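You operate a simulated robot arm through the tools that you are given. There is no shell and no other tool. Be economical: measure what you need, move in short steps, check, and stop when the job is done.

You run a simulated two-armed robot. Do the job below in one go: nothing can be reset, and whatever is moved stays where it is left.

Task
On the top of the desk, fold the rag in half.

Only the result counts: the job must be done as asked and must still hold three seconds after the hand-in. Knocking over, shifting, dropping, spilling or breaking anything else fails it. Flat cloth is picked up by pressing the open fingertips on it (5 to 10 N) and closing them slowly along it; thin cloth reads only 2 to 8 mm in the jaws.

Robot
Two 7-joint arms with two-finger parallel grippers on one trunk, on a base that drives. Base frame: it is fixed to the floor where the robot stands at the start and does not move with it; the origin is under the middle of the robot, x ahead of it, y to its left, z up. Lengths are in m, angles in degrees, forces in N, time in s.
The left shoulder is at the start at [0.07, 0.163, 1.045], the right one opposite. With the tool pointing down near the work surface each hand reaches from about 0.4 to 0.88 m from the robot's upright axis, wherever it stands, measured 20 degrees to its own side. Places, roughly: top of the desk [0.6, 0.2, 0.8]. Payload 3.43 kg a hand.
The TCP of each hand is the grasp point between the finger pads, 0.034 m short of the fingertips. In the tool frame z runs along the fingers and y along their closing line. Largest opening 0.128 m; finger width 0.024, thickness 0.012; the body of the gripper, 0.048 by 0.13 m, starts 0.096 m behind the TCP.
Orientation is that of the tool frame in the base frame, as a unit quaternion [w, x, y, z]. With the fingers straight down and closing along the base's y, the tool's x points along the base's -x, its y along +y and its z along -z.

Tools
- The arms move only by the tool play_rows. It takes "left_commands", "right_commands" or both (then of equal length, played together; a hand with none holds still); each is a list of rows, each a list of 7 numbers: the gripper command, from -1 (shut) to 1 (fully open), values between in proportion, then the shift along the tool's x, y, z in units of 400 mm (1.0 is 400 mm), then the turn, a rotation vector about the tool's x, y, z in units of 45 degrees (1.0 is 45 degrees). In form: [[fingers, x, y, z, ax, ay, az], ...]. A call has 1 to 8 rows; each row is the pose to reach, as a shift and turn from the pose commanded when the call began, along the tool's axes at that moment. A call with a number of a shift or a turn outside -1 to 1 is refused whole. Rows are played at 5 a second. More than 0.05 m and 8.6 degrees between two rows, or a gripper value outside its range, and nothing of the call is played. A pose out of reach is approached as far as the arm can. The call stops where the force on the tool passes 40 N (or 10 N more than at its start, if that is more) or the arm is blocked; 0.2 s more then pass. The fingers move at their own pace (about 0.153 m/s each) and stop on an object; they squeeze with about 33 N. The grip force told is the motor's: it shows also when the fingers shut on nothing. Time passes only in rows, and 0.2 s behind the last, so rows that repeat a pose let the fingers close. The reply holds the time, the measured pose of the TCP, the force on the tool along the base axes, the opening and the grip force, in the units named above and with some noise, with the torque about the TCP (base axes, N m) and any sound that the robot's microphone picked up.
- Cameras (640 x 400 px; columns grow to the right, rows downward): "scene" is now at [0.1329, -0.0266, 1.2694]; the picture's right is [-0.32, -0.95, 0.00], its down [-0.56, 0.19, -0.80] and it looks along [0.76, -0.26, -0.60] (base axes); focal length 253 px, centre (320, 200). "left" rides on the left gripper at [0.076, 0.011, -0.16] in its tool frame; the picture's right is [-0.15, 0.99, 0.00], its down [-0.88, -0.13, -0.46] and it looks along [-0.45, -0.07, 0.89] (tool axes); focal length 234 px, centre (320, 200). "right" rides on the right gripper at [0.076, -0.011, -0.16] in its tool frame; the picture's right is [0.15, 0.99, 0.00], its down [-0.88, 0.13, -0.46] and it looks along [-0.45, 0.07, 0.89] (tool axes); focal length 234 px, centre (320, 200). There is no depth. A picture from a camera that has moved, and an enlarged one, comes with that camera's place and axes in the base frame and with its lens.
- grab_frame(camera): a new picture of that camera. No time passes.
- lift_body(by): slides the trunk up (or, below 0, down) by that many m; the arms and the scene camera ride with it, the base frame stays. It gives what a move gives, with no picture.
- drive_base(legs): drives the robot by 1 to 6 legs, each [ahead, left, turn to the left] in m, m and degrees, along the robot's own axes; the way and the turn of a leg run together, so that a leg with both is an arc; at most 1.5 m and 180 degrees a leg. The arms and the cameras ride along, it lands a little off, and it stops where it bumps. It gives what a move gives.
- head_to(pan, tilt): turns the head with the scene camera to pan (to the left, within 86 degrees either way) and tilt (down, from -29 to 69), counted from straight ahead of the robot. It gives what a move gives.
- inspect(camera, box): a new picture of the part [left, top, right, bottom] of that camera's present view, enlarged. No time passes.
- job_done(): hands the job in; it is judged then, once.

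Work in short steps. Places have to be worked out from the pictures, the camera data and where the tool is seen: move nearer, look again, correct. Check each grasp and each placing, and mend what went wrong. You have 120 turns and 100 pictures in all, those below and enlarged ones among them. Open the grippers and draw the arms clear of the work before you hand the job in, unless the task says otherwise; then end with one line.

The tools are called as name(argument=value, ...) on one line, values as JSON. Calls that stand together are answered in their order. play_rows: Moves the arms, as the interface text tells. Its arguments: {"type":"object","properties":{"left_commands":{"type":"array","items":{"type":"array","items":{"type":"number"}}},"right_commands":{"type":"array","items":{"type":"array","items":{"type":"number"}}}},"required":[]} The other tools are called the same way: lift_body (by) slides the trunk up or down; drive_base (legs) drives the base; head_to (pan, tilt) turns the head that bears the scene camera; grab_frame (camera) takes a picture; inspect (camera, box) takes an enlarged picture of a part of a camera's view; job_done () hands the job in.

At the start:

```text
t: 0.0
left_position: [0.7225, 0.0123, 1.0186]
left_tool_rot: [0.0, -0.001, 1.0, 0.0]
left_contact_force: [0.2, 0.3, 0.3]
left_moment: [0.02, 0.01, 0.0]
left_width: 0.1279
left_gripper_force: 0.1
right_position: [0.3487, -0.3862, 0.9432]
right_tool_rot: [0.0, 0.0, 1.0, -0.001]
right_contact_force: [0.1, -0.2, 0.2]
right_moment: [0.02, -0.02, -0.02]
right_width: 0.1281
right_gripper_force: 0.0
trunk travel left (down, up): [-0.525, 0.415]
robot x, y, heading: [-0.001, 0.0011, 0.1]
head pan, tilt: [-18.8, 36.5]
```

scene: 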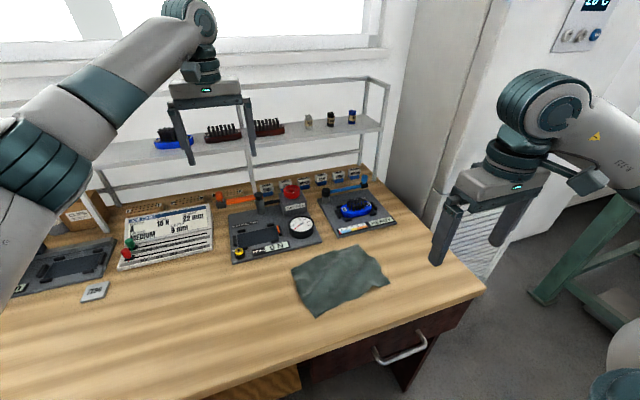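
right: 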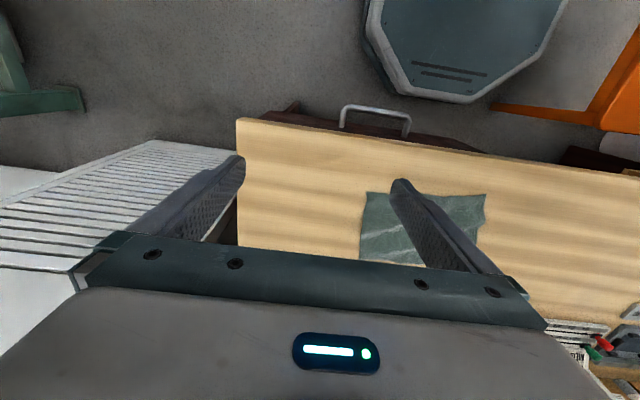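
left: 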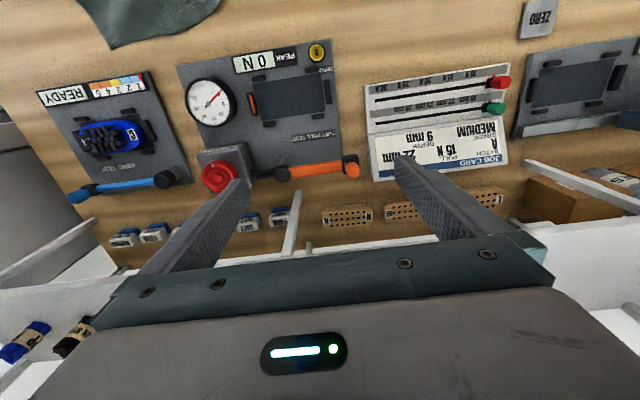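

I judge the rag to be about x 0.38–0.52, y −0.27…−0.09. I'll enlarge it in the scene view to get its corners.

inspect(camera="scene", box=[260, 220, 420, 330])

inspect(camera="right", box=[220, 100, 540, 300])

```text
3.64 times, centred on (340, 275) of scene
camera zoom: at [0.1329, -0.0266, 1.2694], right [-0.32, -0.95, 0.0], down [-0.56, 0.19, -0.8], along [0.76, -0.26, -0.6], focal length 922 px, centre (247, -73)
```

zoom: 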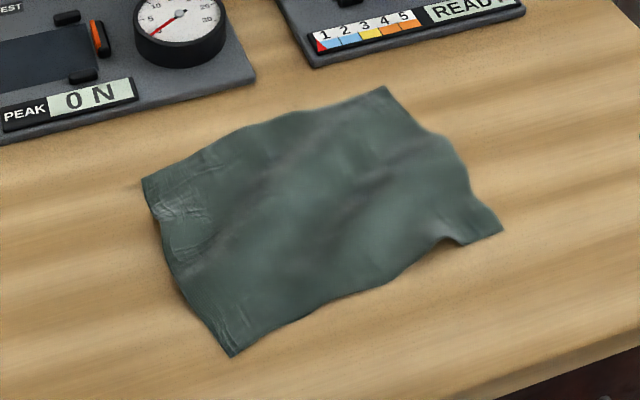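

```text
2.00 times, centred on (380, 200) of right
camera zoom: at [0.274, -0.3988, 1.1012], right [-0.15, 0.99, 0.0], down [0.88, 0.13, 0.46], along [0.45, 0.07, -0.89], focal length 468 px, centre (200, 200)
```

zoom: 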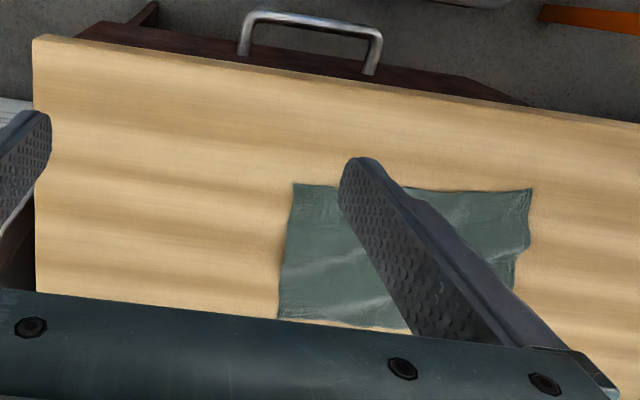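

The two views agree on a desktop at z≈0.757. The rag is a rectangle of about 0.195 × 0.14 m, with corners A(.535,−.09), B(.559,−.283), C(.421,−.30) and D(.398,−.109).
My plan is to fold the far edge onto the near edge with both hands, so I first back the base off to get working room.

drive_base(legs=[[-0.2, 0, 0], [0, -0.1, 0]])

head_to(pan=-8, tilt=40)

grab_frame(camera="scene")

```text
t: 2.4
left_position: [0.5196, -0.0913, 1.0196]
left_tool_rot: [0.0, 0.003, 1.0, 0.001]
left_contact_force: [0.1, -0.9, -0.3]
left_moment: [0.02, -0.01, -0.03]
left_width: 0.128
left_gripper_force: 0.1
right_position: [0.1445, -0.4882, 0.9417]
right_tool_rot: [0.001, 0.004, 1.0, 0.0]
right_contact_force: [0.3, 0.1, 0.3]
right_moment: [0.0, -0.03, 0.0]
right_width: 0.1281
right_gripper_force: 0.1
trunk travel left (down, up): [-0.525, 0.415]
robot x, y, heading: [-0.198, -0.0973, -0.3]
head pan, tilt: [-18.8, 36.5]
```

```text
t: 3.1
left_position: [0.5184, -0.0905, 1.0202]
left_tool_rot: [0.0, 0.003, 1.0, 0.0]
left_contact_force: [0.1, 0.3, 0.2]
left_moment: [-0.01, -0.05, 0.04]
left_width: 0.1282
left_gripper_force: 0.0
right_position: [0.1441, -0.4857, 0.9429]
right_tool_rot: [0.0, 0.003, 1.0, -0.001]
right_contact_force: [0.7, 0.5, 0.1]
right_moment: [-0.01, -0.03, 0.02]
right_width: 0.1281
right_gripper_force: 0.0
trunk travel left (down, up): [-0.525, 0.415]
robot x, y, heading: [-0.2045, -0.094, -0.7]
head pan, tilt: [-8.0, 40.0]
```

```text
94 pictures are left
camera scene: at [-0.0685, -0.1097, 1.2643], right [-0.15, -0.99, 0.0], down [-0.64, 0.09, -0.77], along [0.76, -0.11, -0.64], focal length 253 px, centre (320, 200)
```

scene: 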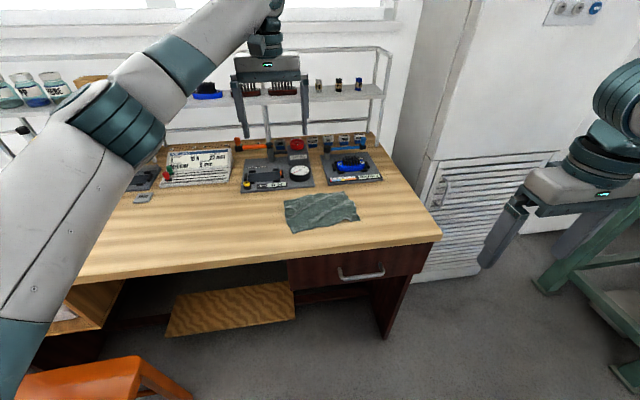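

The view is clear and the base is at (−0.20,−0.09). Next I turn both hands so their closing line runs along the rag's short side, with the cameras facing outward, and partly close the fingers.

play_rows(left_commands=[[0, 0, 0, 0, 0, 0, 0.17], [-0.4, 0, 0, 0, 0, 0, 0.34], [-0.4, 0, 0, 0, 0, 0, 0.51], [-0.4, 0, 0, 0, 0, 0, 0.68], [-0.4, 0, 0, 0, 0, 0, 0.85], [-0.4, 0, 0, 0, 0, 0, 1.0]], right_commands=[[0, 0, 0, 0, 0, 0, -0.17], [-0.4, 0, 0, 0, 0, 0, -0.34], [-0.4, 0, 0, 0, 0, 0, -0.51], [-0.4, 0, 0, 0, 0, 0, -0.68], [-0.4, 0, 0, 0, 0, 0, -0.85], [-0.4, 0, 0, 0, 0, 0, -1.0]])

play_rows(left_commands=[[-0.4, 0, 0, 0, 0, 0, 0.17], [-0.4, 0, 0, 0, 0, 0, 0.34], [-0.4, 0, 0, 0, 0, 0, 0.51], [-0.4, 0, 0, 0, 0, 0, 0.68], [-0.4, 0, 0, 0, 0, 0, 0.84], [-0.4, 0, 0, 0, 0, 0, 0.84]], right_commands=[[-0.4, 0, 0, 0, 0, 0, -0.17], [-0.4, 0, 0, 0, 0, 0, -0.34], [-0.4, 0, 0, 0, 0, 0, -0.51], [-0.4, 0, 0, 0, 0, 0, -0.68], [-0.4, 0, 0, 0, 0, 0, -0.85], [-0.4, 0, 0, 0, 0, 0, -1.0]])

```text
t: 4.5
left_position: [0.5181, -0.0911, 1.019]
left_tool_rot: [-0.001, 0.387, 0.922, 0.0]
left_contact_force: [-0.9, -0.2, 0.3]
left_moment: [0.01, 0.0, -0.05]
left_width: 0.0384
left_gripper_force: 0.1
right_position: [0.1445, -0.488, 0.9425]
right_tool_rot: [0.0, -0.382, 0.924, 0.0]
right_contact_force: [0.5, -0.2, 0.2]
right_moment: [0.03, 0.03, 0.01]
right_width: 0.0386
right_gripper_force: 0.0
trunk travel left (down, up): [-0.525, 0.415]
robot x, y, heading: [-0.1989, -0.097, -0.3]
head pan, tilt: [-8.0, 40.0]
```

```text
t: 5.9
left_position: [0.5195, -0.0901, 1.0196]
left_tool_rot: [-0.002, 0.664, 0.748, 0.0]
left_contact_force: [1.2, -0.1, -0.3]
left_moment: [0.03, 0.01, -0.03]
left_width: 0.0383
left_gripper_force: 0.1
right_position: [0.1259, -0.3752, 0.9764]
right_tool_rot: [-0.002, -0.702, 0.712, 0.0]
right_contact_force: [1.1, 0.2, 0.4]
right_moment: [-0.01, 0.03, -0.01]
right_width: 0.0385
right_gripper_force: 0.1
right hand out of reach, approached as far as the arm can: row 2, 3, 4, 5, 6
trunk travel left (down, up): [-0.525, 0.415]
robot x, y, heading: [-0.2033, -0.0995, -0.4]
head pan, tilt: [-8.0, 40.0]
```

The left hand is aligned at 96.8°. The right hand was too near the trunk to finish its turn, so I bring it forward toward the rag, staying high.

play_rows(right_commands=[[-0.4, 0, -0.11, -0.02, 0, 0, 0], [-0.4, 0, -0.22, -0.04, 0, 0, 0], [-0.4, 0, -0.33, -0.06, 0, 0, 0], [-0.4, 0, -0.44, -0.08, 0, 0, 0], [-0.4, 0, -0.55, -0.1, 0, 0, 0], [-0.4, 0, -0.66, -0.1, 0, 0, 0]])

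```text
t: 7.3
left_position: [0.5182, -0.092, 1.0203]
left_tool_rot: [0.0, 0.663, 0.748, 0.001]
left_contact_force: [-0.2, 0.2, 0.4]
left_moment: [0.03, 0.02, 0.02]
left_width: 0.0384
left_gripper_force: 0.1
right_position: [0.2139, -0.2792, 0.9992]
right_tool_rot: [0.0, -0.704, 0.71, -0.001]
right_contact_force: [-0.3, -0.1, -0.4]
right_moment: [0.0, -0.01, 0.0]
right_width: 0.0385
right_gripper_force: 0.0
right hand out of reach, approached as far as the arm can: row 1, 2, 3, 4, 5, 6
trunk travel left (down, up): [-0.525, 0.415]
robot x, y, heading: [-0.2011, -0.0972, -0.4]
head pan, tilt: [-8.0, 40.0]
```

The turn seems to be limited by the wrist in this place. I undo 45° of yaw while moving forward, then look at whether the turn is feasible above the rag.

play_rows(right_commands=[[-0.4, 0, 0, 0, 0, 0, 0.17], [-0.4, 0, 0, 0, 0, 0, 0.34], [-0.4, 0, -0.1, 0, 0, 0, 0.51], [-0.4, 0, -0.2, 0, 0, 0, 0.68], [-0.4, 0, -0.3, 0, 0, 0, 0.85], [-0.4, 0, -0.4, 0, 0, 0, 1.0], [-0.4, 0, -0.5, 0, 0, 0, 1.0], [-0.4, 0, -0.6, 0, 0, 0, 1.0]])

```text
t: 9.1
left_position: [0.5209, -0.0905, 1.02]
left_tool_rot: [-0.001, 0.663, 0.748, -0.001]
left_contact_force: [-0.5, 0.4, 0.1]
left_moment: [-0.01, 0.03, 0.02]
left_width: 0.0386
left_gripper_force: 0.1
right_position: [0.4565, -0.2794, 1.0]
right_tool_rot: [0.0, -0.38, 0.925, -0.001]
right_contact_force: [0.8, 0.3, -0.1]
right_moment: [-0.02, 0.03, 0.02]
right_width: 0.0383
right_gripper_force: 0.1
trunk travel left (down, up): [-0.525, 0.415]
robot x, y, heading: [-0.2002, -0.0978, -0.5]
head pan, tilt: [-8.0, 40.0]
```

It reached (.457,−.279) fine. I try the turn again here.

play_rows(right_commands=[[-0.4, 0, 0, 0, 0, 0, -0.17], [-0.4, 0, 0, 0, 0, 0, -0.34], [-0.4, 0, 0, 0, 0, 0, -0.51], [-0.4, 0, 0, 0, 0, 0, -0.68], [-0.4, 0, 0, 0, 0, 0, -0.85], [-0.4, 0, 0, 0, 0, 0, -1.0]])

```text
t: 10.5
left_position: [0.5188, -0.0914, 1.0194]
left_tool_rot: [0.0, 0.663, 0.749, 0.0]
left_contact_force: [-0.2, 0.1, -0.2]
left_moment: [0.0, 0.05, 0.01]
left_width: 0.0385
left_gripper_force: 0.1
right_position: [0.2651, -0.1917, 0.9855]
right_tool_rot: [0.001, -0.698, 0.716, -0.002]
right_contact_force: [0.2, 0.7, -0.5]
right_moment: [0.04, 0.01, -0.02]
right_width: 0.0384
right_gripper_force: 0.0
right hand out of reach, approached as far as the arm can: row 1, 2, 3, 4, 5, 6
trunk travel left (down, up): [-0.525, 0.415]
robot x, y, heading: [-0.2048, -0.098, -0.3]
head pan, tilt: [-8.0, 40.0]
```

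The right wrist's limit blocks that direction. I return the hand and turn it the other way, to tool x toward +y like the left hand.

play_rows(right_commands=[[-0.4, 0, 0, 0, 0, 0, 0.17], [-0.4, 0.05, 0, 0, 0, 0, 0.34], [-0.4, 0.1, -0.1, 0, 0, 0, 0.51], [-0.4, 0.15, -0.2, 0, 0, 0, 0.68], [-0.4, 0.2, -0.3, 0, 0, 0, 0.85], [-0.4, 0.25, -0.4, 0, 0, 0, 1.0], [-0.4, 0.25, -0.5, 0, 0, 0, 1.0]])

play_rows(right_commands=[[-0.4, 0, 0, 0, 0, 0, 0.17], [-0.4, 0, 0, 0, 0, 0, 0.34], [-0.4, 0, 0, 0, 0, 0, 0.51], [-0.4, 0, 0, 0, 0, 0, 0.68], [-0.4, 0, 0, 0, 0, 0, 0.85], [-0.4, 0, 0, 0, 0, 0, 1.0]])

play_rows(right_commands=[[-0.4, 0, 0, 0, 0, 0, 0.17], [-0.4, 0, 0, 0, 0, 0, 0.34], [-0.4, 0, 0, 0, 0, 0, 0.51], [-0.4, 0, 0, 0, 0, 0, 0.68], [-0.4, 0, 0, 0, 0, 0, 0.85], [-0.4, 0, 0, 0, 0, 0, 1.0]])

```text
t: 12.1
left_position: [0.5197, -0.0892, 1.0189]
left_tool_rot: [-0.001, 0.663, 0.748, -0.001]
left_contact_force: [0.1, 0.0, 0.2]
left_moment: [-0.06, 0.01, 0.02]
left_width: 0.0385
left_gripper_force: 0.0
right_position: [0.4637, -0.2941, 0.9834]
right_tool_rot: [0.001, -0.379, 0.925, -0.001]
right_contact_force: [-0.6, 0.1, 0.2]
right_moment: [-0.01, -0.03, 0.03]
right_width: 0.0384
right_gripper_force: 0.0
trunk travel left (down, up): [-0.525, 0.415]
robot x, y, heading: [-0.2017, -0.0999, -0.5]
head pan, tilt: [-8.0, 40.0]
```

```text
t: 13.5
left_position: [0.5201, -0.0908, 1.019]
left_tool_rot: [0.0, 0.663, 0.749, 0.0]
left_contact_force: [0.4, 0.3, 0.5]
left_moment: [0.03, 0.01, 0.01]
left_width: 0.0386
left_gripper_force: 0.0
right_position: [0.4603, -0.2951, 0.9826]
right_tool_rot: [0.0, 0.004, 1.0, 0.0]
right_contact_force: [0.1, -0.6, 0.3]
right_moment: [0.0, -0.01, -0.01]
right_width: 0.0385
right_gripper_force: 0.1
trunk travel left (down, up): [-0.525, 0.415]
robot x, y, heading: [-0.2051, -0.0999, -0.5]
head pan, tilt: [-8.0, 40.0]
```

```text
t: 14.9
left_position: [0.5194, -0.0898, 1.0194]
left_tool_rot: [0.001, 0.663, 0.749, 0.0]
left_contact_force: [-0.4, 0.2, -0.1]
left_moment: [0.02, -0.02, 0.03]
left_width: 0.0383
left_gripper_force: 0.1
right_position: [0.4615, -0.2955, 0.9821]
right_tool_rot: [0.0, 0.387, 0.922, 0.001]
right_contact_force: [0.1, -0.4, -0.2]
right_moment: [-0.02, 0.0, 0.03]
right_width: 0.0382
right_gripper_force: 0.0
trunk travel left (down, up): [-0.525, 0.415]
robot x, y, heading: [-0.1995, -0.1013, -0.4]
head pan, tilt: [-8.0, 40.0]
```

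That works; 37.5° remain. I'll also check afterwards in pictures.

play_rows(right_commands=[[-0.4, 0, 0, 0, 0, 0, 0.17], [-0.4, 0, 0, 0, 0, 0, 0.34], [-0.4, 0, 0, 0, 0, 0, 0.51], [-0.4, 0, 0, 0, 0, 0, 0.68], [-0.4, 0, 0, 0, 0, 0, 0.83]])

grab_frame(camera="scene")

grab_frame(camera="right")

grab_frame(camera="left")

```text
t: 16.1
left_position: [0.5201, -0.0907, 1.02]
left_tool_rot: [0.0, 0.663, 0.749, 0.001]
left_contact_force: [-0.2, 0.4, -1.0]
left_moment: [-0.02, 0.0, -0.02]
left_width: 0.0385
left_gripper_force: 0.0
right_position: [0.4622, -0.2951, 0.9817]
right_tool_rot: [0.0, 0.661, 0.75, -0.001]
right_contact_force: [0.2, -0.1, 0.7]
right_moment: [0.02, 0.0, 0.01]
right_width: 0.0382
right_gripper_force: 0.0
trunk travel left (down, up): [-0.525, 0.415]
robot x, y, heading: [-0.2014, -0.1017, -0.1]
head pan, tilt: [-8.0, 40.0]
```

```text
93 pictures are left
camera scene: at [-0.0684, -0.1098, 1.2642], right [-0.15, -0.99, 0.0], down [-0.64, 0.09, -0.77], along [0.76, -0.11, -0.64], focal length 253 px, centre (320, 200)
```

scene: 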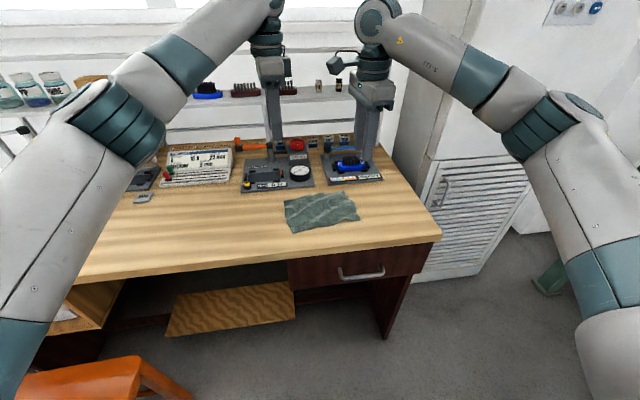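

```text
92 pictures are left
camera right: at [0.4417, -0.2216, 1.1412], right [0.96, 0.27, 0.0], down [0.24, -0.86, 0.46], along [0.12, -0.44, -0.89], focal length 234 px, centre (320, 200)
```

right: 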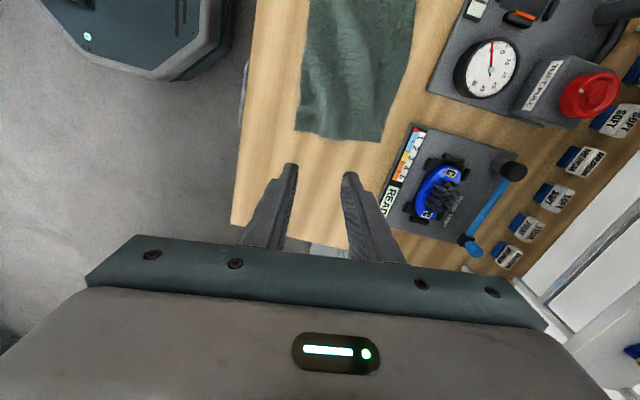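

```text
91 pictures are left
camera left: at [0.521, -0.0126, 1.1781], right [1.0, -0.03, 0.0], down [-0.02, -0.89, 0.46], along [-0.01, -0.46, -0.89], focal length 234 px, centre (320, 200)
```

left: 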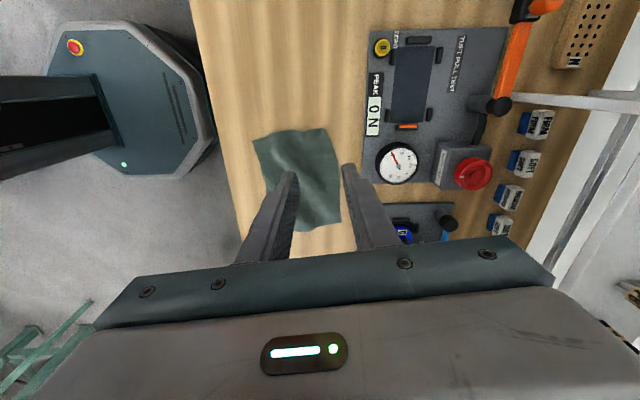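

Left and right cameras confirm the corner positions and z≈0.757. Before bringing the hands side by side, I check the wrist protrusions for clearance.

inspect(camera="scene", box=[220, 0, 440, 190])

```text
2.11 times, centred on (330, 95) of scene
camera zoom: at [-0.0684, -0.1098, 1.2642], right [-0.15, -0.99, 0.0], down [-0.64, 0.09, -0.77], along [0.76, -0.11, -0.64], focal length 534 px, centre (299, 421)
```

zoom: 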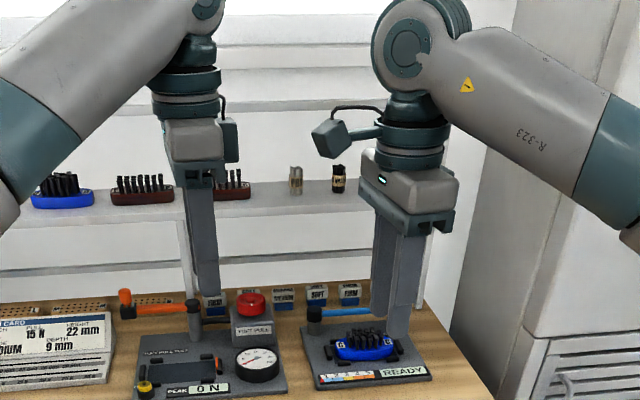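

The right camera sticks out about 0.11 m toward the left hand, so I keep the grasp points ~0.168 m apart. I move both hands above their grasp points at z≈0.93.

play_rows(left_commands=[[-0.4, -0.01, -0.005, 0.08, 0, 0, 0], [-0.4, -0.02, -0.01, 0.16, 0, 0, 0], [-0.4, -0.033, -0.015, 0.225, 0, 0, 0]], right_commands=[[-0.4, 0.01, 0.06, 0.04, 0, 0, 0], [-0.4, 0.02, 0.12, 0.08, 0, 0, 0], [-0.4, 0.035, 0.187, 0.13, 0, 0, 0]])

grab_frame(camera="scene")

```text
t: 16.9
left_position: [0.5151, -0.1017, 0.9288]
left_tool_rot: [0.0, 0.663, 0.749, -0.001]
left_contact_force: [-0.2, 0.0, -0.3]
left_moment: [-0.05, 0.03, 0.01]
left_width: 0.0384
left_gripper_force: 0.1
right_position: [0.5378, -0.2712, 0.9299]
right_tool_rot: [-0.001, 0.66, 0.751, -0.001]
right_contact_force: [-0.3, 0.1, 0.7]
right_moment: [-0.03, 0.02, -0.02]
right_width: 0.0384
right_gripper_force: 0.0
trunk travel left (down, up): [-0.525, 0.415]
robot x, y, heading: [-0.2015, -0.0998, -0.4]
head pan, tilt: [-8.0, 40.0]
```

```text
89 pictures are left
camera scene: at [-0.0666, -0.1091, 1.2641], right [-0.15, -0.99, 0.0], down [-0.64, 0.09, -0.76], along [0.76, -0.11, -0.64], focal length 253 px, centre (320, 200)
```

scene: 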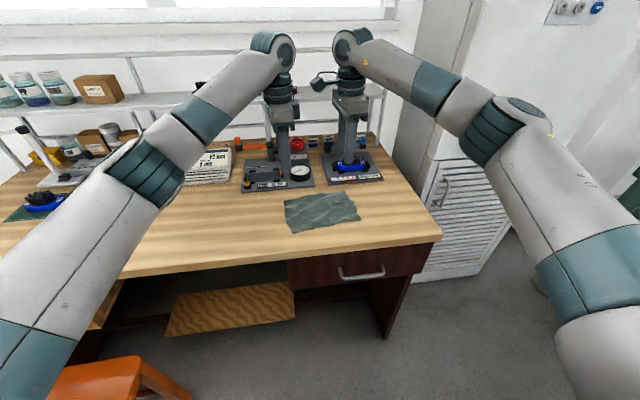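

No contact and good clearance. I rehearse the fold motion in air (back along the short side with the fingers pitching forward 45°) to see whether both arms can do it.

play_rows(left_commands=[[-0.4, 0, -0.03, -0.04, -0.13, 0, 0], [-0.4, 0, -0.06, -0.08, -0.26, 0, 0], [-0.4, 0, -0.09, -0.12, -0.39, 0, 0], [-0.4, 0, -0.12, -0.12, -0.52, 0, 0], [-0.4, 0, -0.15, -0.12, -0.65, 0, 0], [-0.4, 0, -0.18, -0.1, -0.78, 0, 0], [-0.4, 0, -0.21, -0.06, -0.9, 0, 0], [-0.4, 0, -0.235, 0, -1, 0, 0]], right_commands=[[-0.4, 0, -0.03, -0.04, -0.13, 0, 0], [-0.4, 0, -0.06, -0.08, -0.26, 0, 0], [-0.4, 0, -0.09, -0.12, -0.39, 0, 0], [-0.4, 0, -0.12, -0.12, -0.52, 0, 0], [-0.4, 0, -0.15, -0.12, -0.65, 0, 0], [-0.4, 0, -0.18, -0.1, -0.78, 0, 0], [-0.4, 0, -0.21, -0.06, -0.9, 0, 0], [-0.4, 0, -0.235, 0, -1, 0, 0]])

grab_frame(camera="scene")

```text
t: 18.7
left_position: [0.4212, -0.1152, 0.9292]
left_tool_rot: [0.254, 0.613, 0.692, 0.286]
left_contact_force: [0.1, -0.1, 0.3]
left_moment: [0.05, 0.01, -0.01]
left_width: 0.0383
left_gripper_force: 0.1
right_position: [0.4419, -0.2848, 0.9321]
right_tool_rot: [0.253, 0.61, 0.693, 0.288]
right_contact_force: [0.5, 0.0, -0.8]
right_moment: [-0.02, -0.02, 0.02]
right_width: 0.0385
right_gripper_force: 0.0
trunk travel left (down, up): [-0.525, 0.415]
robot x, y, heading: [-0.2016, -0.0983, -0.4]
head pan, tilt: [-8.0, 40.0]
```

```text
88 pictures are left
camera scene: at [-0.0681, -0.1103, 1.2643], right [-0.15, -0.99, 0.0], down [-0.64, 0.09, -0.77], along [0.76, -0.11, -0.64], focal length 253 px, centre (320, 200)
```

scene: 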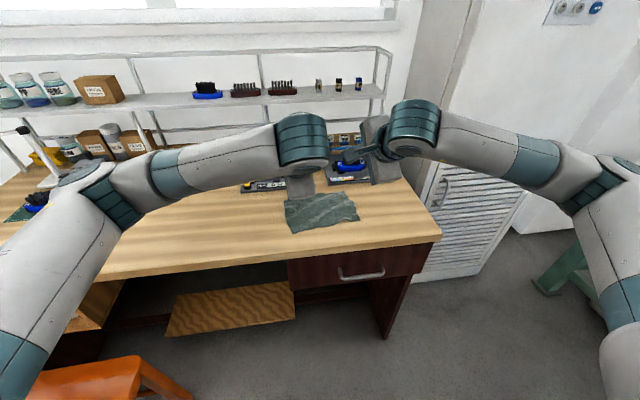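

Both arms can do it freely. I reverse to the pose above the grasp points.

play_rows(left_commands=[[-0.4, 0, 0.021, -0.021, 0.13, 0, 0], [-0.4, 0, 0.042, -0.042, 0.26, 0, 0], [-0.4, 0, 0.063, -0.063, 0.39, 0, 0], [-0.4, 0, 0.084, 0.084, 0.52, 0, 0], [-0.4, 0, 0.105, 0.105, 0.65, 0, 0], [-0.4, 0, 0.126, 0.126, 0.78, 0, 0], [-0.4, 0, 0.147, 0.147, 0.9, 0, 0], [-0.4, 0, 0.166, 0.166, 1, 0, 0]], right_commands=[[-0.4, 0, 0.021, 0.021, 0.13, 0, 0], [-0.4, 0, 0.042, 0.042, 0.26, 0, 0], [-0.4, 0, 0.063, 0.063, 0.39, 0, 0], [-0.4, 0, 0.084, 0.084, 0.52, 0, 0], [-0.4, 0, 0.105, 0.105, 0.65, 0, 0], [-0.4, 0, 0.126, 0.126, 0.78, 0, 0], [-0.4, 0, 0.147, 0.147, 0.9, 0, 0], [-0.4, 0, 0.166, 0.166, 1, 0, 0]])

```text
refused: row 4 steps farther than a row can; nothing moved
```

A sign slip was refused; nothing moved. I resend the corrected rows.

play_rows(left_commands=[[-0.4, 0, 0.021, 0.021, 0.13, 0, 0], [-0.4, 0, 0.042, 0.042, 0.26, 0, 0], [-0.4, 0, 0.063, 0.063, 0.39, 0, 0], [-0.4, 0, 0.084, 0.084, 0.52, 0, 0], [-0.4, 0, 0.105, 0.105, 0.65, 0, 0], [-0.4, 0, 0.126, 0.126, 0.78, 0, 0], [-0.4, 0, 0.147, 0.147, 0.9, 0, 0], [-0.4, 0, 0.166, 0.166, 1, 0, 0]], right_commands=[[-0.4, 0, 0.021, 0.021, 0.13, 0, 0], [-0.4, 0, 0.042, 0.042, 0.26, 0, 0], [-0.4, 0, 0.063, 0.063, 0.39, 0, 0], [-0.4, 0, 0.084, 0.084, 0.52, 0, 0], [-0.4, 0, 0.105, 0.105, 0.65, 0, 0], [-0.4, 0, 0.126, 0.126, 0.78, 0, 0], [-0.4, 0, 0.147, 0.147, 0.9, 0, 0], [-0.4, 0, 0.166, 0.166, 1, 0, 0]])

```text
t: 20.5
left_position: [0.5141, -0.1052, 0.928]
left_tool_rot: [-0.001, 0.663, 0.748, -0.001]
left_contact_force: [0.2, 0.9, -0.7]
left_moment: [-0.01, 0.01, 0.0]
left_width: 0.0384
left_gripper_force: 0.2
right_position: [0.536, -0.2707, 0.9325]
right_tool_rot: [-0.001, 0.661, 0.751, -0.001]
right_contact_force: [0.3, 0.4, -0.5]
right_moment: [-0.02, 0.01, -0.01]
right_width: 0.0384
right_gripper_force: 0.1
trunk travel left (down, up): [-0.525, 0.415]
robot x, y, heading: [-0.2062, -0.0942, -0.3]
head pan, tilt: [-8.0, 40.0]
```

I lower both to TCP z≈0.812 (tips 2 cm over the rag) and look.

play_rows(left_commands=[[-0.4, 0, 0, 0.1, 0, 0, 0], [-0.4, 0, 0, 0.2, 0, 0, 0], [-0.4, 0, 0, 0.29, 0, 0, 0]], right_commands=[[-0.4, 0, 0, 0.1, 0, 0, 0], [-0.4, 0, 0, 0.2, 0, 0, 0], [-0.4, 0, 0, 0.3, 0, 0, 0]])

inspect(camera="scene", box=[250, 120, 410, 250])

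grab_frame(camera="left")

grab_frame(camera="right")

```text
t: 21.3
left_position: [0.5146, -0.1034, 0.8124]
left_tool_rot: [0.0, 0.663, 0.749, -0.001]
left_contact_force: [0.1, -0.3, 0.3]
left_moment: [-0.04, 0.02, -0.01]
left_width: 0.0386
left_gripper_force: 0.1
right_position: [0.5367, -0.2704, 0.8084]
right_tool_rot: [0.0, 0.66, 0.751, 0.0]
right_contact_force: [0.0, -0.1, -1.1]
right_moment: [0.0, 0.03, 0.0]
right_width: 0.0384
right_gripper_force: 0.1
trunk travel left (down, up): [-0.525, 0.415]
robot x, y, heading: [-0.2048, -0.1, -0.3]
head pan, tilt: [-8.0, 40.0]
```

```text
3.08 times, centred on (330, 185) of scene
camera zoom: at [-0.0668, -0.1098, 1.2642], right [-0.15, -0.99, 0.0], down [-0.64, 0.09, -0.77], along [0.76, -0.11, -0.64], focal length 780 px, centre (289, 246)
```

zoom: 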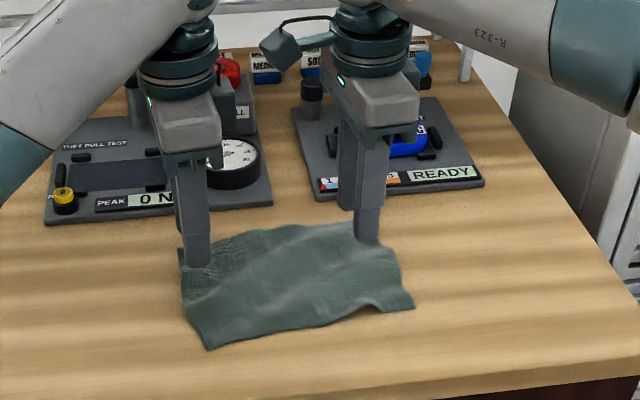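

```text
86 pictures are left
camera left: at [0.5158, -0.0269, 0.9725], right [1.0, -0.03, 0.0], down [-0.02, -0.89, 0.46], along [-0.01, -0.46, -0.89], focal length 234 px, centre (320, 200)
```

left: 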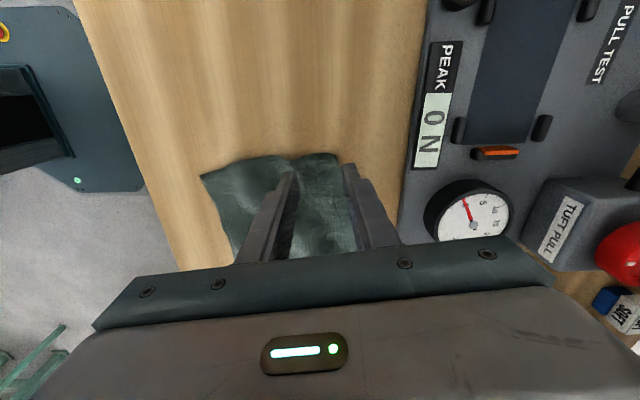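

```text
85 pictures are left
camera right: at [0.5162, -0.1967, 0.9669], right [0.96, 0.27, 0.0], down [0.24, -0.86, 0.46], along [0.12, -0.44, -0.89], focal length 234 px, centre (320, 200)
```

right: 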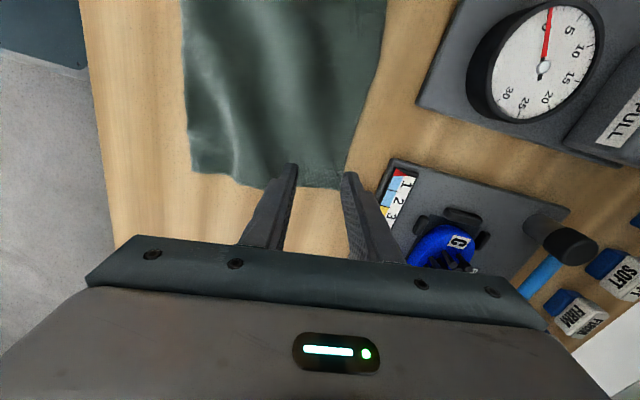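

The rag is slightly raised at A (edge there ~x .53), so I shift the left hand 6 mm back and lower both to just about touch.

play_rows(left_commands=[[-0.4, 0, -0.015, 0.02, 0, 0, 0], [-0.4, 0, -0.015, 0.04, 0, 0, 0], [-0.4, 0, -0.015, 0.05, 0, 0, 0]], right_commands=[[-0.4, 0, 0, 0.015, 0, 0, 0], [-0.4, 0, 0, 0.03, 0, 0, 0], [-0.4, 0, 0, 0.04, 0, 0, 0]])

```text
t: 22.1
left_position: [0.5066, -0.1055, 0.7949]
left_tool_rot: [0.0, 0.663, 0.748, 0.001]
left_contact_force: [1.0, 0.1, 6.3]
left_moment: [0.06, -0.02, 0.02]
left_width: 0.0384
left_gripper_force: 0.2
right_position: [0.5356, -0.2705, 0.7964]
right_tool_rot: [0.001, 0.661, 0.75, 0.001]
right_contact_force: [1.3, 0.0, 4.9]
right_moment: [-0.03, 0.02, -0.01]
right_width: 0.0384
right_gripper_force: 0.1
trunk travel left (down, up): [-0.525, 0.415]
robot x, y, heading: [-0.2034, -0.0953, -0.5]
head pan, tilt: [-8.0, 40.0]
```

Contact: 6.3 N left, 4.9 N right — just right. I close slowly along the cloth.

play_rows(left_commands=[[-0.48, 0, 0, 0, 0, 0, 0], [-0.56, 0, 0, 0, 0, 0, 0], [-0.64, 0, 0, 0, 0, 0, 0], [-0.72, 0, 0, 0, 0, 0, 0], [-0.8, 0, 0, 0, 0, 0, 0], [-0.88, 0, 0, 0, 0, 0, 0], [-0.95, 0, 0, 0, 0, 0, 0], [-1, 0, 0, 0, 0, 0, 0]], right_commands=[[-0.48, 0, 0, 0.002, 0, 0, 0], [-0.56, 0, 0, 0.002, 0, 0, 0], [-0.64, 0, 0, 0.002, 0, 0, 0], [-0.72, 0, 0, 0.002, 0, 0, 0], [-0.8, 0, 0, 0.002, 0, 0, 0], [-0.88, 0, 0, 0.002, 0, 0, 0], [-0.95, 0, 0, 0.002, 0, 0, 0], [-1, 0, 0, 0.002, 0, 0, 0]])

play_rows(left_commands=[[-1, 0, 0, 0, 0, 0, 0], [-1, 0, 0, 0, 0, 0, 0]], right_commands=[[-1, 0, 0, 0, 0, 0, 0], [-1, 0, 0, 0, 0, 0, 0]])

inspect(camera="scene", box=[250, 120, 410, 250])

```text
t: 23.9
left_position: [0.5062, -0.1055, 0.7962]
left_tool_rot: [0.001, 0.663, 0.748, 0.001]
left_contact_force: [-1.0, -0.3, 4.5]
left_moment: [0.02, -0.01, 0.06]
left_width: 0.0026
left_gripper_force: 33.2
right_position: [0.5347, -0.2714, 0.7968]
right_tool_rot: [0.001, 0.66, 0.751, 0.001]
right_contact_force: [-0.4, -0.7, 13.4]
right_moment: [-0.04, 0.02, 0.02]
right_width: 0.0024
right_gripper_force: 32.9
trunk travel left (down, up): [-0.525, 0.415]
robot x, y, heading: [-0.2034, -0.0994, -0.5]
head pan, tilt: [-8.0, 40.0]
```

```text
t: 24.5
left_position: [0.5058, -0.105, 0.7959]
left_tool_rot: [0.0, 0.663, 0.748, 0.0]
left_contact_force: [0.3, 0.5, 3.2]
left_moment: [0.0, -0.03, 0.02]
left_width: 0.0026
left_gripper_force: 33.2
right_position: [0.5342, -0.2704, 0.7956]
right_tool_rot: [0.001, 0.661, 0.751, 0.0]
right_contact_force: [0.6, -0.7, 14.5]
right_moment: [-0.04, 0.01, -0.02]
right_width: 0.0024
right_gripper_force: 32.9
trunk travel left (down, up): [-0.525, 0.415]
robot x, y, heading: [-0.2035, -0.0991, -0.3]
head pan, tilt: [-8.0, 40.0]
```

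```text
3.08 times, centred on (330, 185) of scene
camera zoom: at [-0.0705, -0.1094, 1.2645], right [-0.15, -0.99, 0.0], down [-0.63, 0.09, -0.77], along [0.76, -0.11, -0.64], focal length 780 px, centre (289, 246)
```

zoom: 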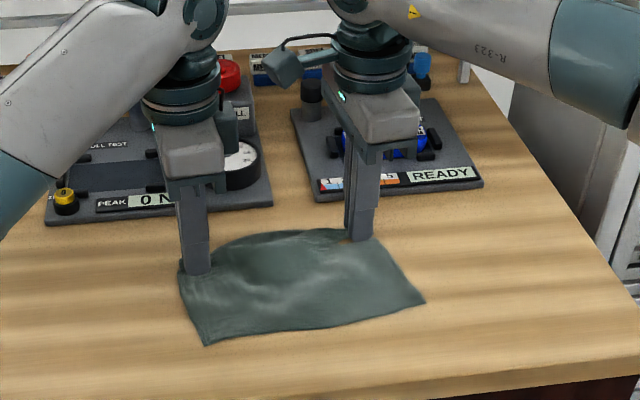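

Both jaws read ~2.5 mm, which fits thin cloth. I lift 3 cm while moving slightly back and check.

play_rows(left_commands=[[-1, 0, -0.01, -0.025, 0, 0, 0], [-1, 0, -0.02, -0.05, 0, 0, 0], [-1, 0, -0.03, -0.075, 0, 0, 0]], right_commands=[[-1, 0, -0.01, -0.025, 0, 0, 0], [-1, 0, -0.02, -0.05, 0, 0, 0], [-1, 0, -0.03, -0.075, 0, 0, 0]])

inspect(camera="scene", box=[250, 120, 410, 250])

grab_frame(camera="left")

grab_frame(camera="right")

```text
t: 25.3
left_position: [0.4957, -0.1077, 0.8245]
left_tool_rot: [-0.001, 0.663, 0.748, 0.0]
left_contact_force: [-0.5, -0.1, -0.8]
left_moment: [0.0, 0.01, 0.03]
left_width: 0.0025
left_gripper_force: 32.6
right_position: [0.523, -0.2737, 0.824]
right_tool_rot: [0.0, 0.66, 0.751, 0.001]
right_contact_force: [-0.6, -0.2, 0.1]
right_moment: [0.02, 0.01, 0.0]
right_width: 0.0022
right_gripper_force: 32.8
trunk travel left (down, up): [-0.525, 0.415]
robot x, y, heading: [-0.2006, -0.0935, -0.4]
head pan, tilt: [-8.0, 40.0]
```

```text
3.08 times, centred on (330, 185) of scene
camera zoom: at [-0.0686, -0.1098, 1.2642], right [-0.15, -0.99, 0.0], down [-0.64, 0.09, -0.77], along [0.76, -0.11, -0.64], focal length 780 px, centre (289, 246)
```

zoom: 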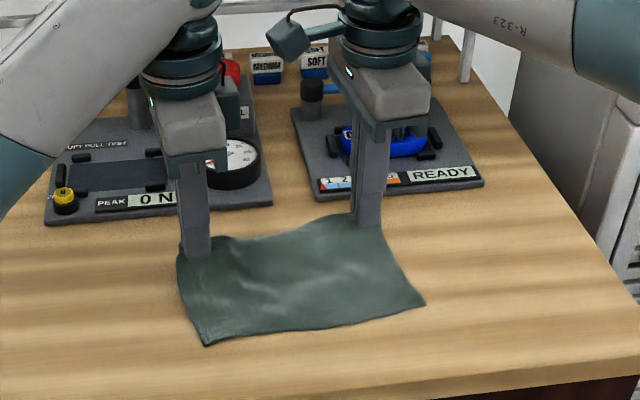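

```text
82 pictures are left
camera left: at [0.4977, -0.0294, 0.9823], right [1.0, -0.03, 0.0], down [-0.02, -0.89, 0.45], along [-0.01, -0.45, -0.89], focal length 234 px, centre (320, 200)
```

left: 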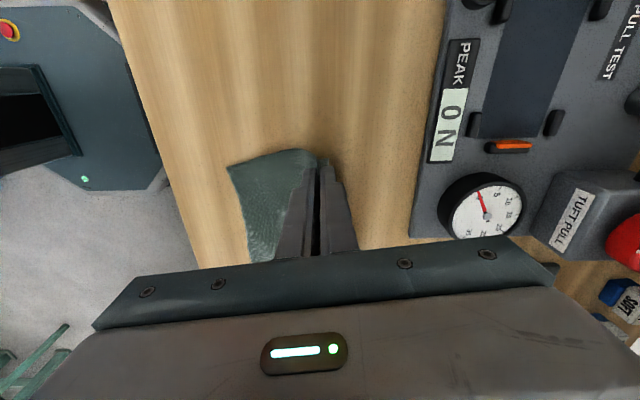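

```text
81 pictures are left
camera right: at [0.502, -0.2009, 0.9822], right [0.96, 0.27, 0.0], down [0.24, -0.86, 0.46], along [0.12, -0.44, -0.89], focal length 234 px, centre (320, 200)
```

right: 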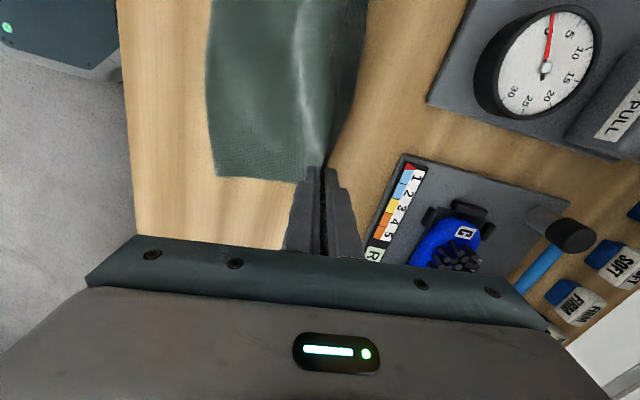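

Both corners are held, but the jaws hold a hump of ~4 cm of cloth, which would leave the edge folded back. I set it down where it was, spread the fingers slowly to flatten it, and lift to regrasp nearer the edge with a smaller opening.

play_rows(left_commands=[[-1, 0, 0.01, 0.025, 0, 0, 0], [-1, 0, 0.02, 0.05, 0, 0, 0], [-1, 0, 0.03, 0.075, 0, 0, 0], [-0.9, 0, 0.03, 0.075, 0, 0, 0], [-0.75, 0, 0.03, 0.075, 0, 0, 0], [-0.6, 0, 0.03, 0.075, 0, 0, 0], [-0.45, 0, 0.03, 0.075, 0, 0, 0], [-0.3, 0, 0.03, 0.075, 0, 0, 0]], right_commands=[[-1, 0, 0.01, 0.025, 0, 0, 0], [-1, 0, 0.02, 0.05, 0, 0, 0], [-1, 0, 0.03, 0.075, 0, 0, 0], [-0.9, 0, 0.03, 0.075, 0, 0, 0], [-0.75, 0, 0.03, 0.075, 0, 0, 0], [-0.6, 0, 0.03, 0.075, 0, 0, 0], [-0.45, 0, 0.03, 0.075, 0, 0, 0], [-0.3, 0, 0.03, 0.075, 0, 0, 0]])

play_rows(left_commands=[[-0.3, 0, 0, -0.03, 0, 0, 0], [-0.3, 0, 0, -0.06, 0, 0, 0], [-0.3, 0, 0, -0.1, 0, 0, 0]], right_commands=[[-0.3, 0, 0, -0.03, 0, 0, 0], [-0.3, 0, 0, -0.06, 0, 0, 0], [-0.3, 0, 0, -0.1, 0, 0, 0]])

inspect(camera="scene", box=[250, 120, 410, 250])

inspect(camera="left", box=[200, 120, 420, 260])

inspect(camera="right", box=[200, 120, 420, 260])

```text
t: 27.1
left_position: [0.5073, -0.1068, 0.795]
left_tool_rot: [0.001, 0.664, 0.748, 0.001]
left_contact_force: [2.1, -0.4, 19.3]
left_moment: [0.06, 0.04, -0.02]
left_width: 0.0421
left_gripper_force: 0.1
right_position: [0.5343, -0.2723, 0.7949]
right_tool_rot: [0.0, 0.661, 0.75, 0.0]
right_contact_force: [1.7, 0.1, 4.0]
right_moment: [-0.02, -0.01, 0.02]
right_width: 0.0434
right_gripper_force: 0.1
trunk travel left (down, up): [-0.525, 0.415]
robot x, y, heading: [-0.2011, -0.1013, -0.4]
head pan, tilt: [-8.0, 40.0]
```

```text
t: 27.9
left_position: [0.5078, -0.1066, 0.8338]
left_tool_rot: [0.0, 0.663, 0.748, -0.001]
left_contact_force: [-0.7, 0.3, 0.3]
left_moment: [0.02, -0.01, 0.0]
left_width: 0.0449
left_gripper_force: 0.1
right_position: [0.535, -0.2715, 0.8339]
right_tool_rot: [0.001, 0.66, 0.751, 0.0]
right_contact_force: [-1.2, 0.6, 0.7]
right_moment: [-0.02, 0.02, 0.04]
right_width: 0.045
right_gripper_force: 0.0
trunk travel left (down, up): [-0.525, 0.415]
robot x, y, heading: [-0.2039, -0.0999, -0.2]
head pan, tilt: [-8.0, 40.0]
```

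```text
3.08 times, centred on (330, 185) of scene
camera zoom: at [-0.0687, -0.1096, 1.2641], right [-0.15, -0.99, 0.0], down [-0.64, 0.09, -0.77], along [0.76, -0.11, -0.64], focal length 780 px, centre (289, 246)
```

zoom: 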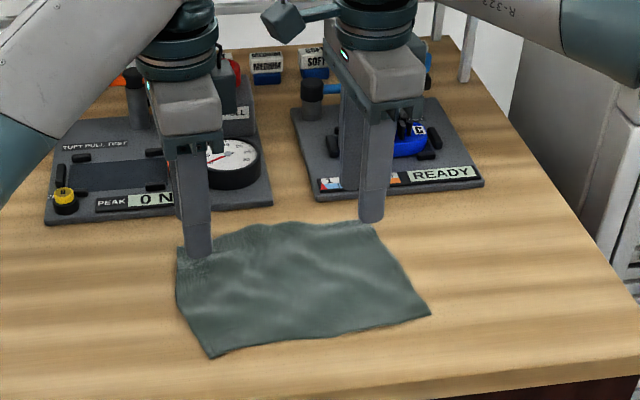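

```text
2.86 times, centred on (310, 190) of left
camera zoom: at [0.5094, -0.0277, 0.9915], right [1.0, -0.03, 0.0], down [-0.02, -0.89, 0.46], along [-0.01, -0.46, -0.89], focal length 669 px, centre (349, 229)
```

zoom: 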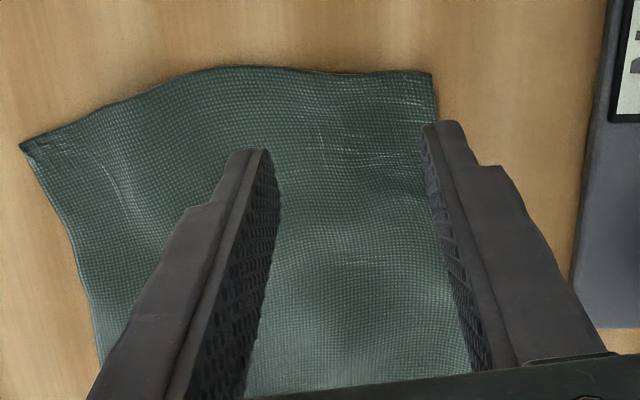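

```text
2.86 times, centred on (310, 190) of right
camera zoom: at [0.5137, -0.1984, 0.9924], right [0.96, 0.27, 0.0], down [0.24, -0.86, 0.46], along [0.12, -0.44, -0.89], focal length 669 px, centre (349, 229)
```

zoom: 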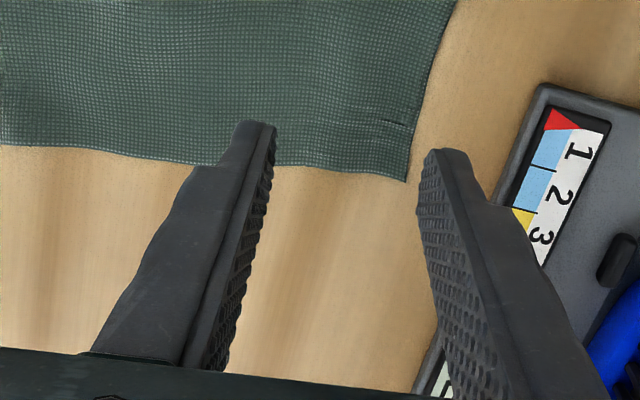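

The rag is flat again: A(.537,−.088), B(.560,−.289), C(.416,−.311), D(.391,−.110). I narrow the jaws to 16 mm, shift to the edge (left +19 mm, right +11 mm) and lower.

play_rows(left_commands=[[-0.75, 0.01, 0.0475, 0, 0, 0, 0], [-0.75, 0.01, 0.0475, 0.03, 0, 0, 0], [-0.75, 0.01, 0.0475, 0.06, 0, 0, 0], [-0.75, 0.01, 0.0475, 0.085, 0, 0, 0], [-0.75, 0.01, 0.0475, 0.096, 0, 0, 0]], right_commands=[[-0.75, 0, 0.0275, 0, 0, 0, 0], [-0.75, 0, 0.0275, 0.03, 0, 0, 0], [-0.75, 0, 0.0275, 0.06, 0, 0, 0], [-0.75, 0, 0.0275, 0.085, 0, 0, 0], [-0.75, 0, 0.0275, 0.096, 0, 0, 0]])

inspect(camera="left", box=[200, 120, 420, 260])

inspect(camera="right", box=[200, 120, 420, 260])

```text
t: 29.1
left_position: [0.5256, -0.0986, 0.7967]
left_tool_rot: [0.0, 0.663, 0.749, 0.0]
left_contact_force: [1.3, 0.7, 3.8]
left_moment: [-0.01, -0.02, 0.0]
left_width: 0.0161
left_gripper_force: 0.1
right_position: [0.5452, -0.2693, 0.796]
right_tool_rot: [0.0, 0.66, 0.751, 0.001]
right_contact_force: [-0.3, -0.9, 0.8]
right_moment: [0.01, 0.01, 0.0]
right_width: 0.0161
right_gripper_force: 0.2
trunk travel left (down, up): [-0.525, 0.415]
robot x, y, heading: [-0.2012, -0.1001, -0.4]
head pan, tilt: [-8.0, 40.0]
```

```text
2.86 times, centred on (310, 190) of left
camera zoom: at [0.5272, -0.0207, 0.9542], right [1.0, -0.03, 0.0], down [-0.02, -0.89, 0.46], along [-0.01, -0.46, -0.89], focal length 669 px, centre (349, 229)
```

zoom: 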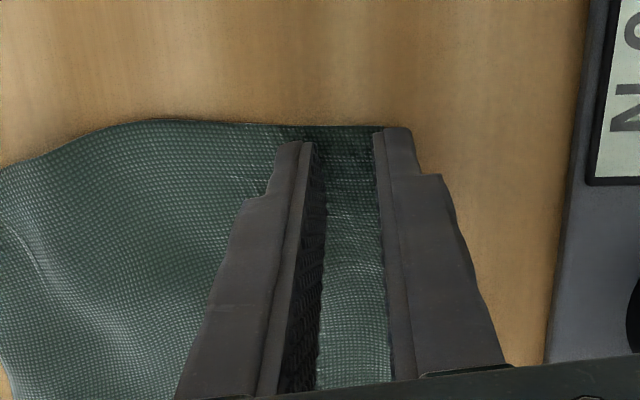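

```text
2.86 times, centred on (310, 190) of right
camera zoom: at [0.5253, -0.1974, 0.9546], right [0.96, 0.27, 0.0], down [0.24, -0.86, 0.46], along [0.12, -0.44, -0.89], focal length 669 px, centre (349, 229)
```

zoom: 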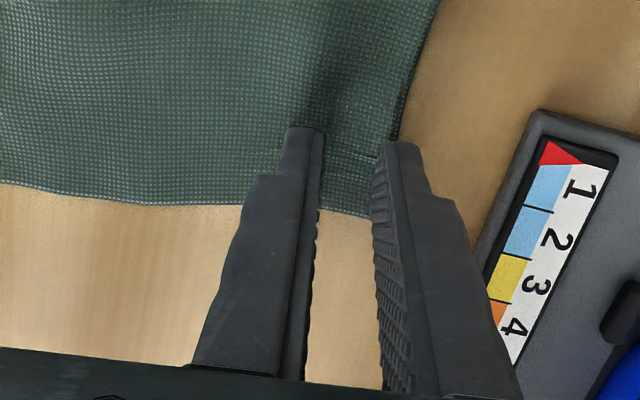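

Placement is as planned. I press a bit more (right ~2 mm, left ~1 mm) and close slowly.

play_rows(left_commands=[[-0.75, 0, 0, 0.002, 0, 0, 0], [-0.78, 0, 0, 0.002, 0, 0, 0], [-0.82, 0, 0, 0.002, 0, 0, 0], [-0.86, 0, 0, 0.002, 0, 0, 0], [-0.9, 0, 0, 0.002, 0, 0, 0], [-0.94, 0, 0, 0.002, 0, 0, 0], [-0.97, 0, 0, 0.002, 0, 0, 0], [-1, 0, 0, 0.002, 0, 0, 0]], right_commands=[[-0.75, 0, 0, 0.005, 0, 0, 0], [-0.78, 0, 0, 0.005, 0, 0, 0], [-0.82, 0, 0, 0.005, 0, 0, 0], [-0.86, 0, 0, 0.005, 0, 0, 0], [-0.9, 0, 0, 0.005, 0, 0, 0], [-0.94, 0, 0, 0.005, 0, 0, 0], [-0.97, 0, 0, 0.005, 0, 0, 0], [-1, 0, 0, 0.005, 0, 0, 0]])

play_rows(left_commands=[[-1, 0, 0, 0, 0, 0, 0], [-1, 0, 0, -0.02, 0, 0, 0], [-1, 0, -0.01, -0.05, 0, 0, 0], [-1, 0, -0.02, -0.075, 0, 0, 0]], right_commands=[[-1, 0, 0, 0, 0, 0, 0], [-1, 0, 0, -0.02, 0, 0, 0], [-1, 0, -0.01, -0.05, 0, 0, 0], [-1, 0, -0.02, -0.075, 0, 0, 0]])

inspect(camera="scene", box=[250, 120, 410, 250])

inspect(camera="left", box=[200, 120, 420, 260])

inspect(camera="right", box=[200, 120, 420, 260])

```text
t: 30.9
left_position: [0.5249, -0.0981, 0.7956]
left_tool_rot: [0.0, 0.663, 0.748, 0.0]
left_contact_force: [0.8, -1.5, 7.1]
left_moment: [-0.06, 0.02, 0.01]
left_width: 0.0001
left_gripper_force: 33.4
right_position: [0.5433, -0.2705, 0.7954]
right_tool_rot: [0.001, 0.661, 0.751, 0.001]
right_contact_force: [1.0, 0.2, 15.2]
right_moment: [-0.02, -0.05, -0.02]
right_width: 0.0
right_gripper_force: 33.5
trunk travel left (down, up): [-0.525, 0.415]
robot x, y, heading: [-0.1998, -0.0983, -0.5]
head pan, tilt: [-8.0, 40.0]
```

```text
t: 31.9
left_position: [0.5178, -0.1011, 0.8243]
left_tool_rot: [-0.001, 0.664, 0.748, 0.0]
left_contact_force: [0.8, 0.4, 0.8]
left_moment: [0.0, 0.02, -0.03]
left_width: 0.0
left_gripper_force: 32.8
right_position: [0.5373, -0.2723, 0.8229]
right_tool_rot: [-0.001, 0.66, 0.751, -0.001]
right_contact_force: [1.1, 0.1, -0.1]
right_moment: [-0.03, 0.04, 0.02]
right_width: 0.0001
right_gripper_force: 33.3
trunk travel left (down, up): [-0.525, 0.415]
robot x, y, heading: [-0.2063, -0.0977, -0.7]
head pan, tilt: [-8.0, 40.0]
```

```text
3.08 times, centred on (330, 185) of scene
camera zoom: at [-0.0683, -0.1098, 1.2641], right [-0.15, -0.99, 0.0], down [-0.64, 0.09, -0.77], along [0.76, -0.11, -0.64], focal length 780 px, centre (289, 246)
```

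zoom: 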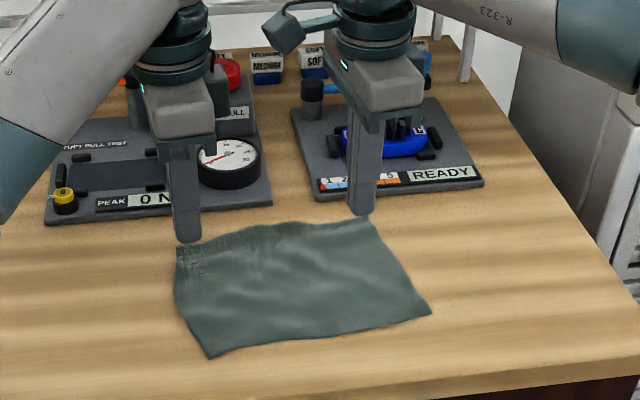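

```text
2.86 times, centred on (310, 190) of left
camera zoom: at [0.5202, -0.0225, 0.9825], right [1.0, -0.03, 0.0], down [-0.02, -0.89, 0.46], along [-0.01, -0.45, -0.89], focal length 669 px, centre (349, 229)
```

zoom: 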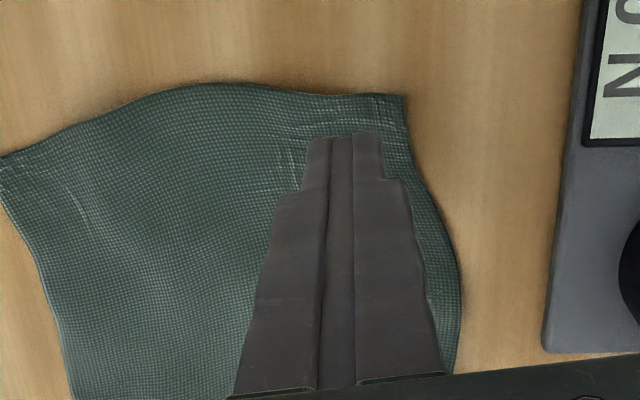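

```text
2.86 times, centred on (310, 190) of right
camera zoom: at [0.5174, -0.1995, 0.9813], right [0.96, 0.27, 0.0], down [0.24, -0.86, 0.46], along [0.12, -0.44, -0.89], focal length 669 px, centre (349, 229)
```

zoom: 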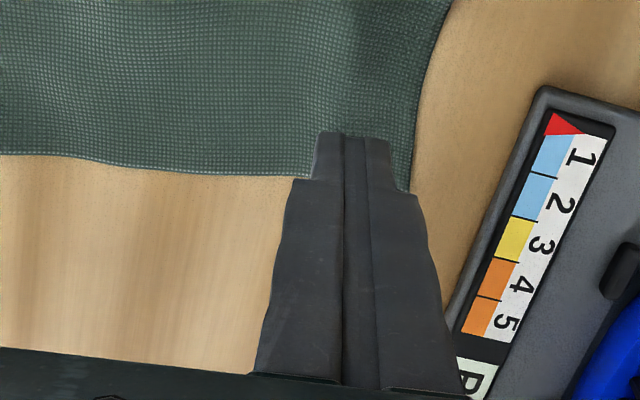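

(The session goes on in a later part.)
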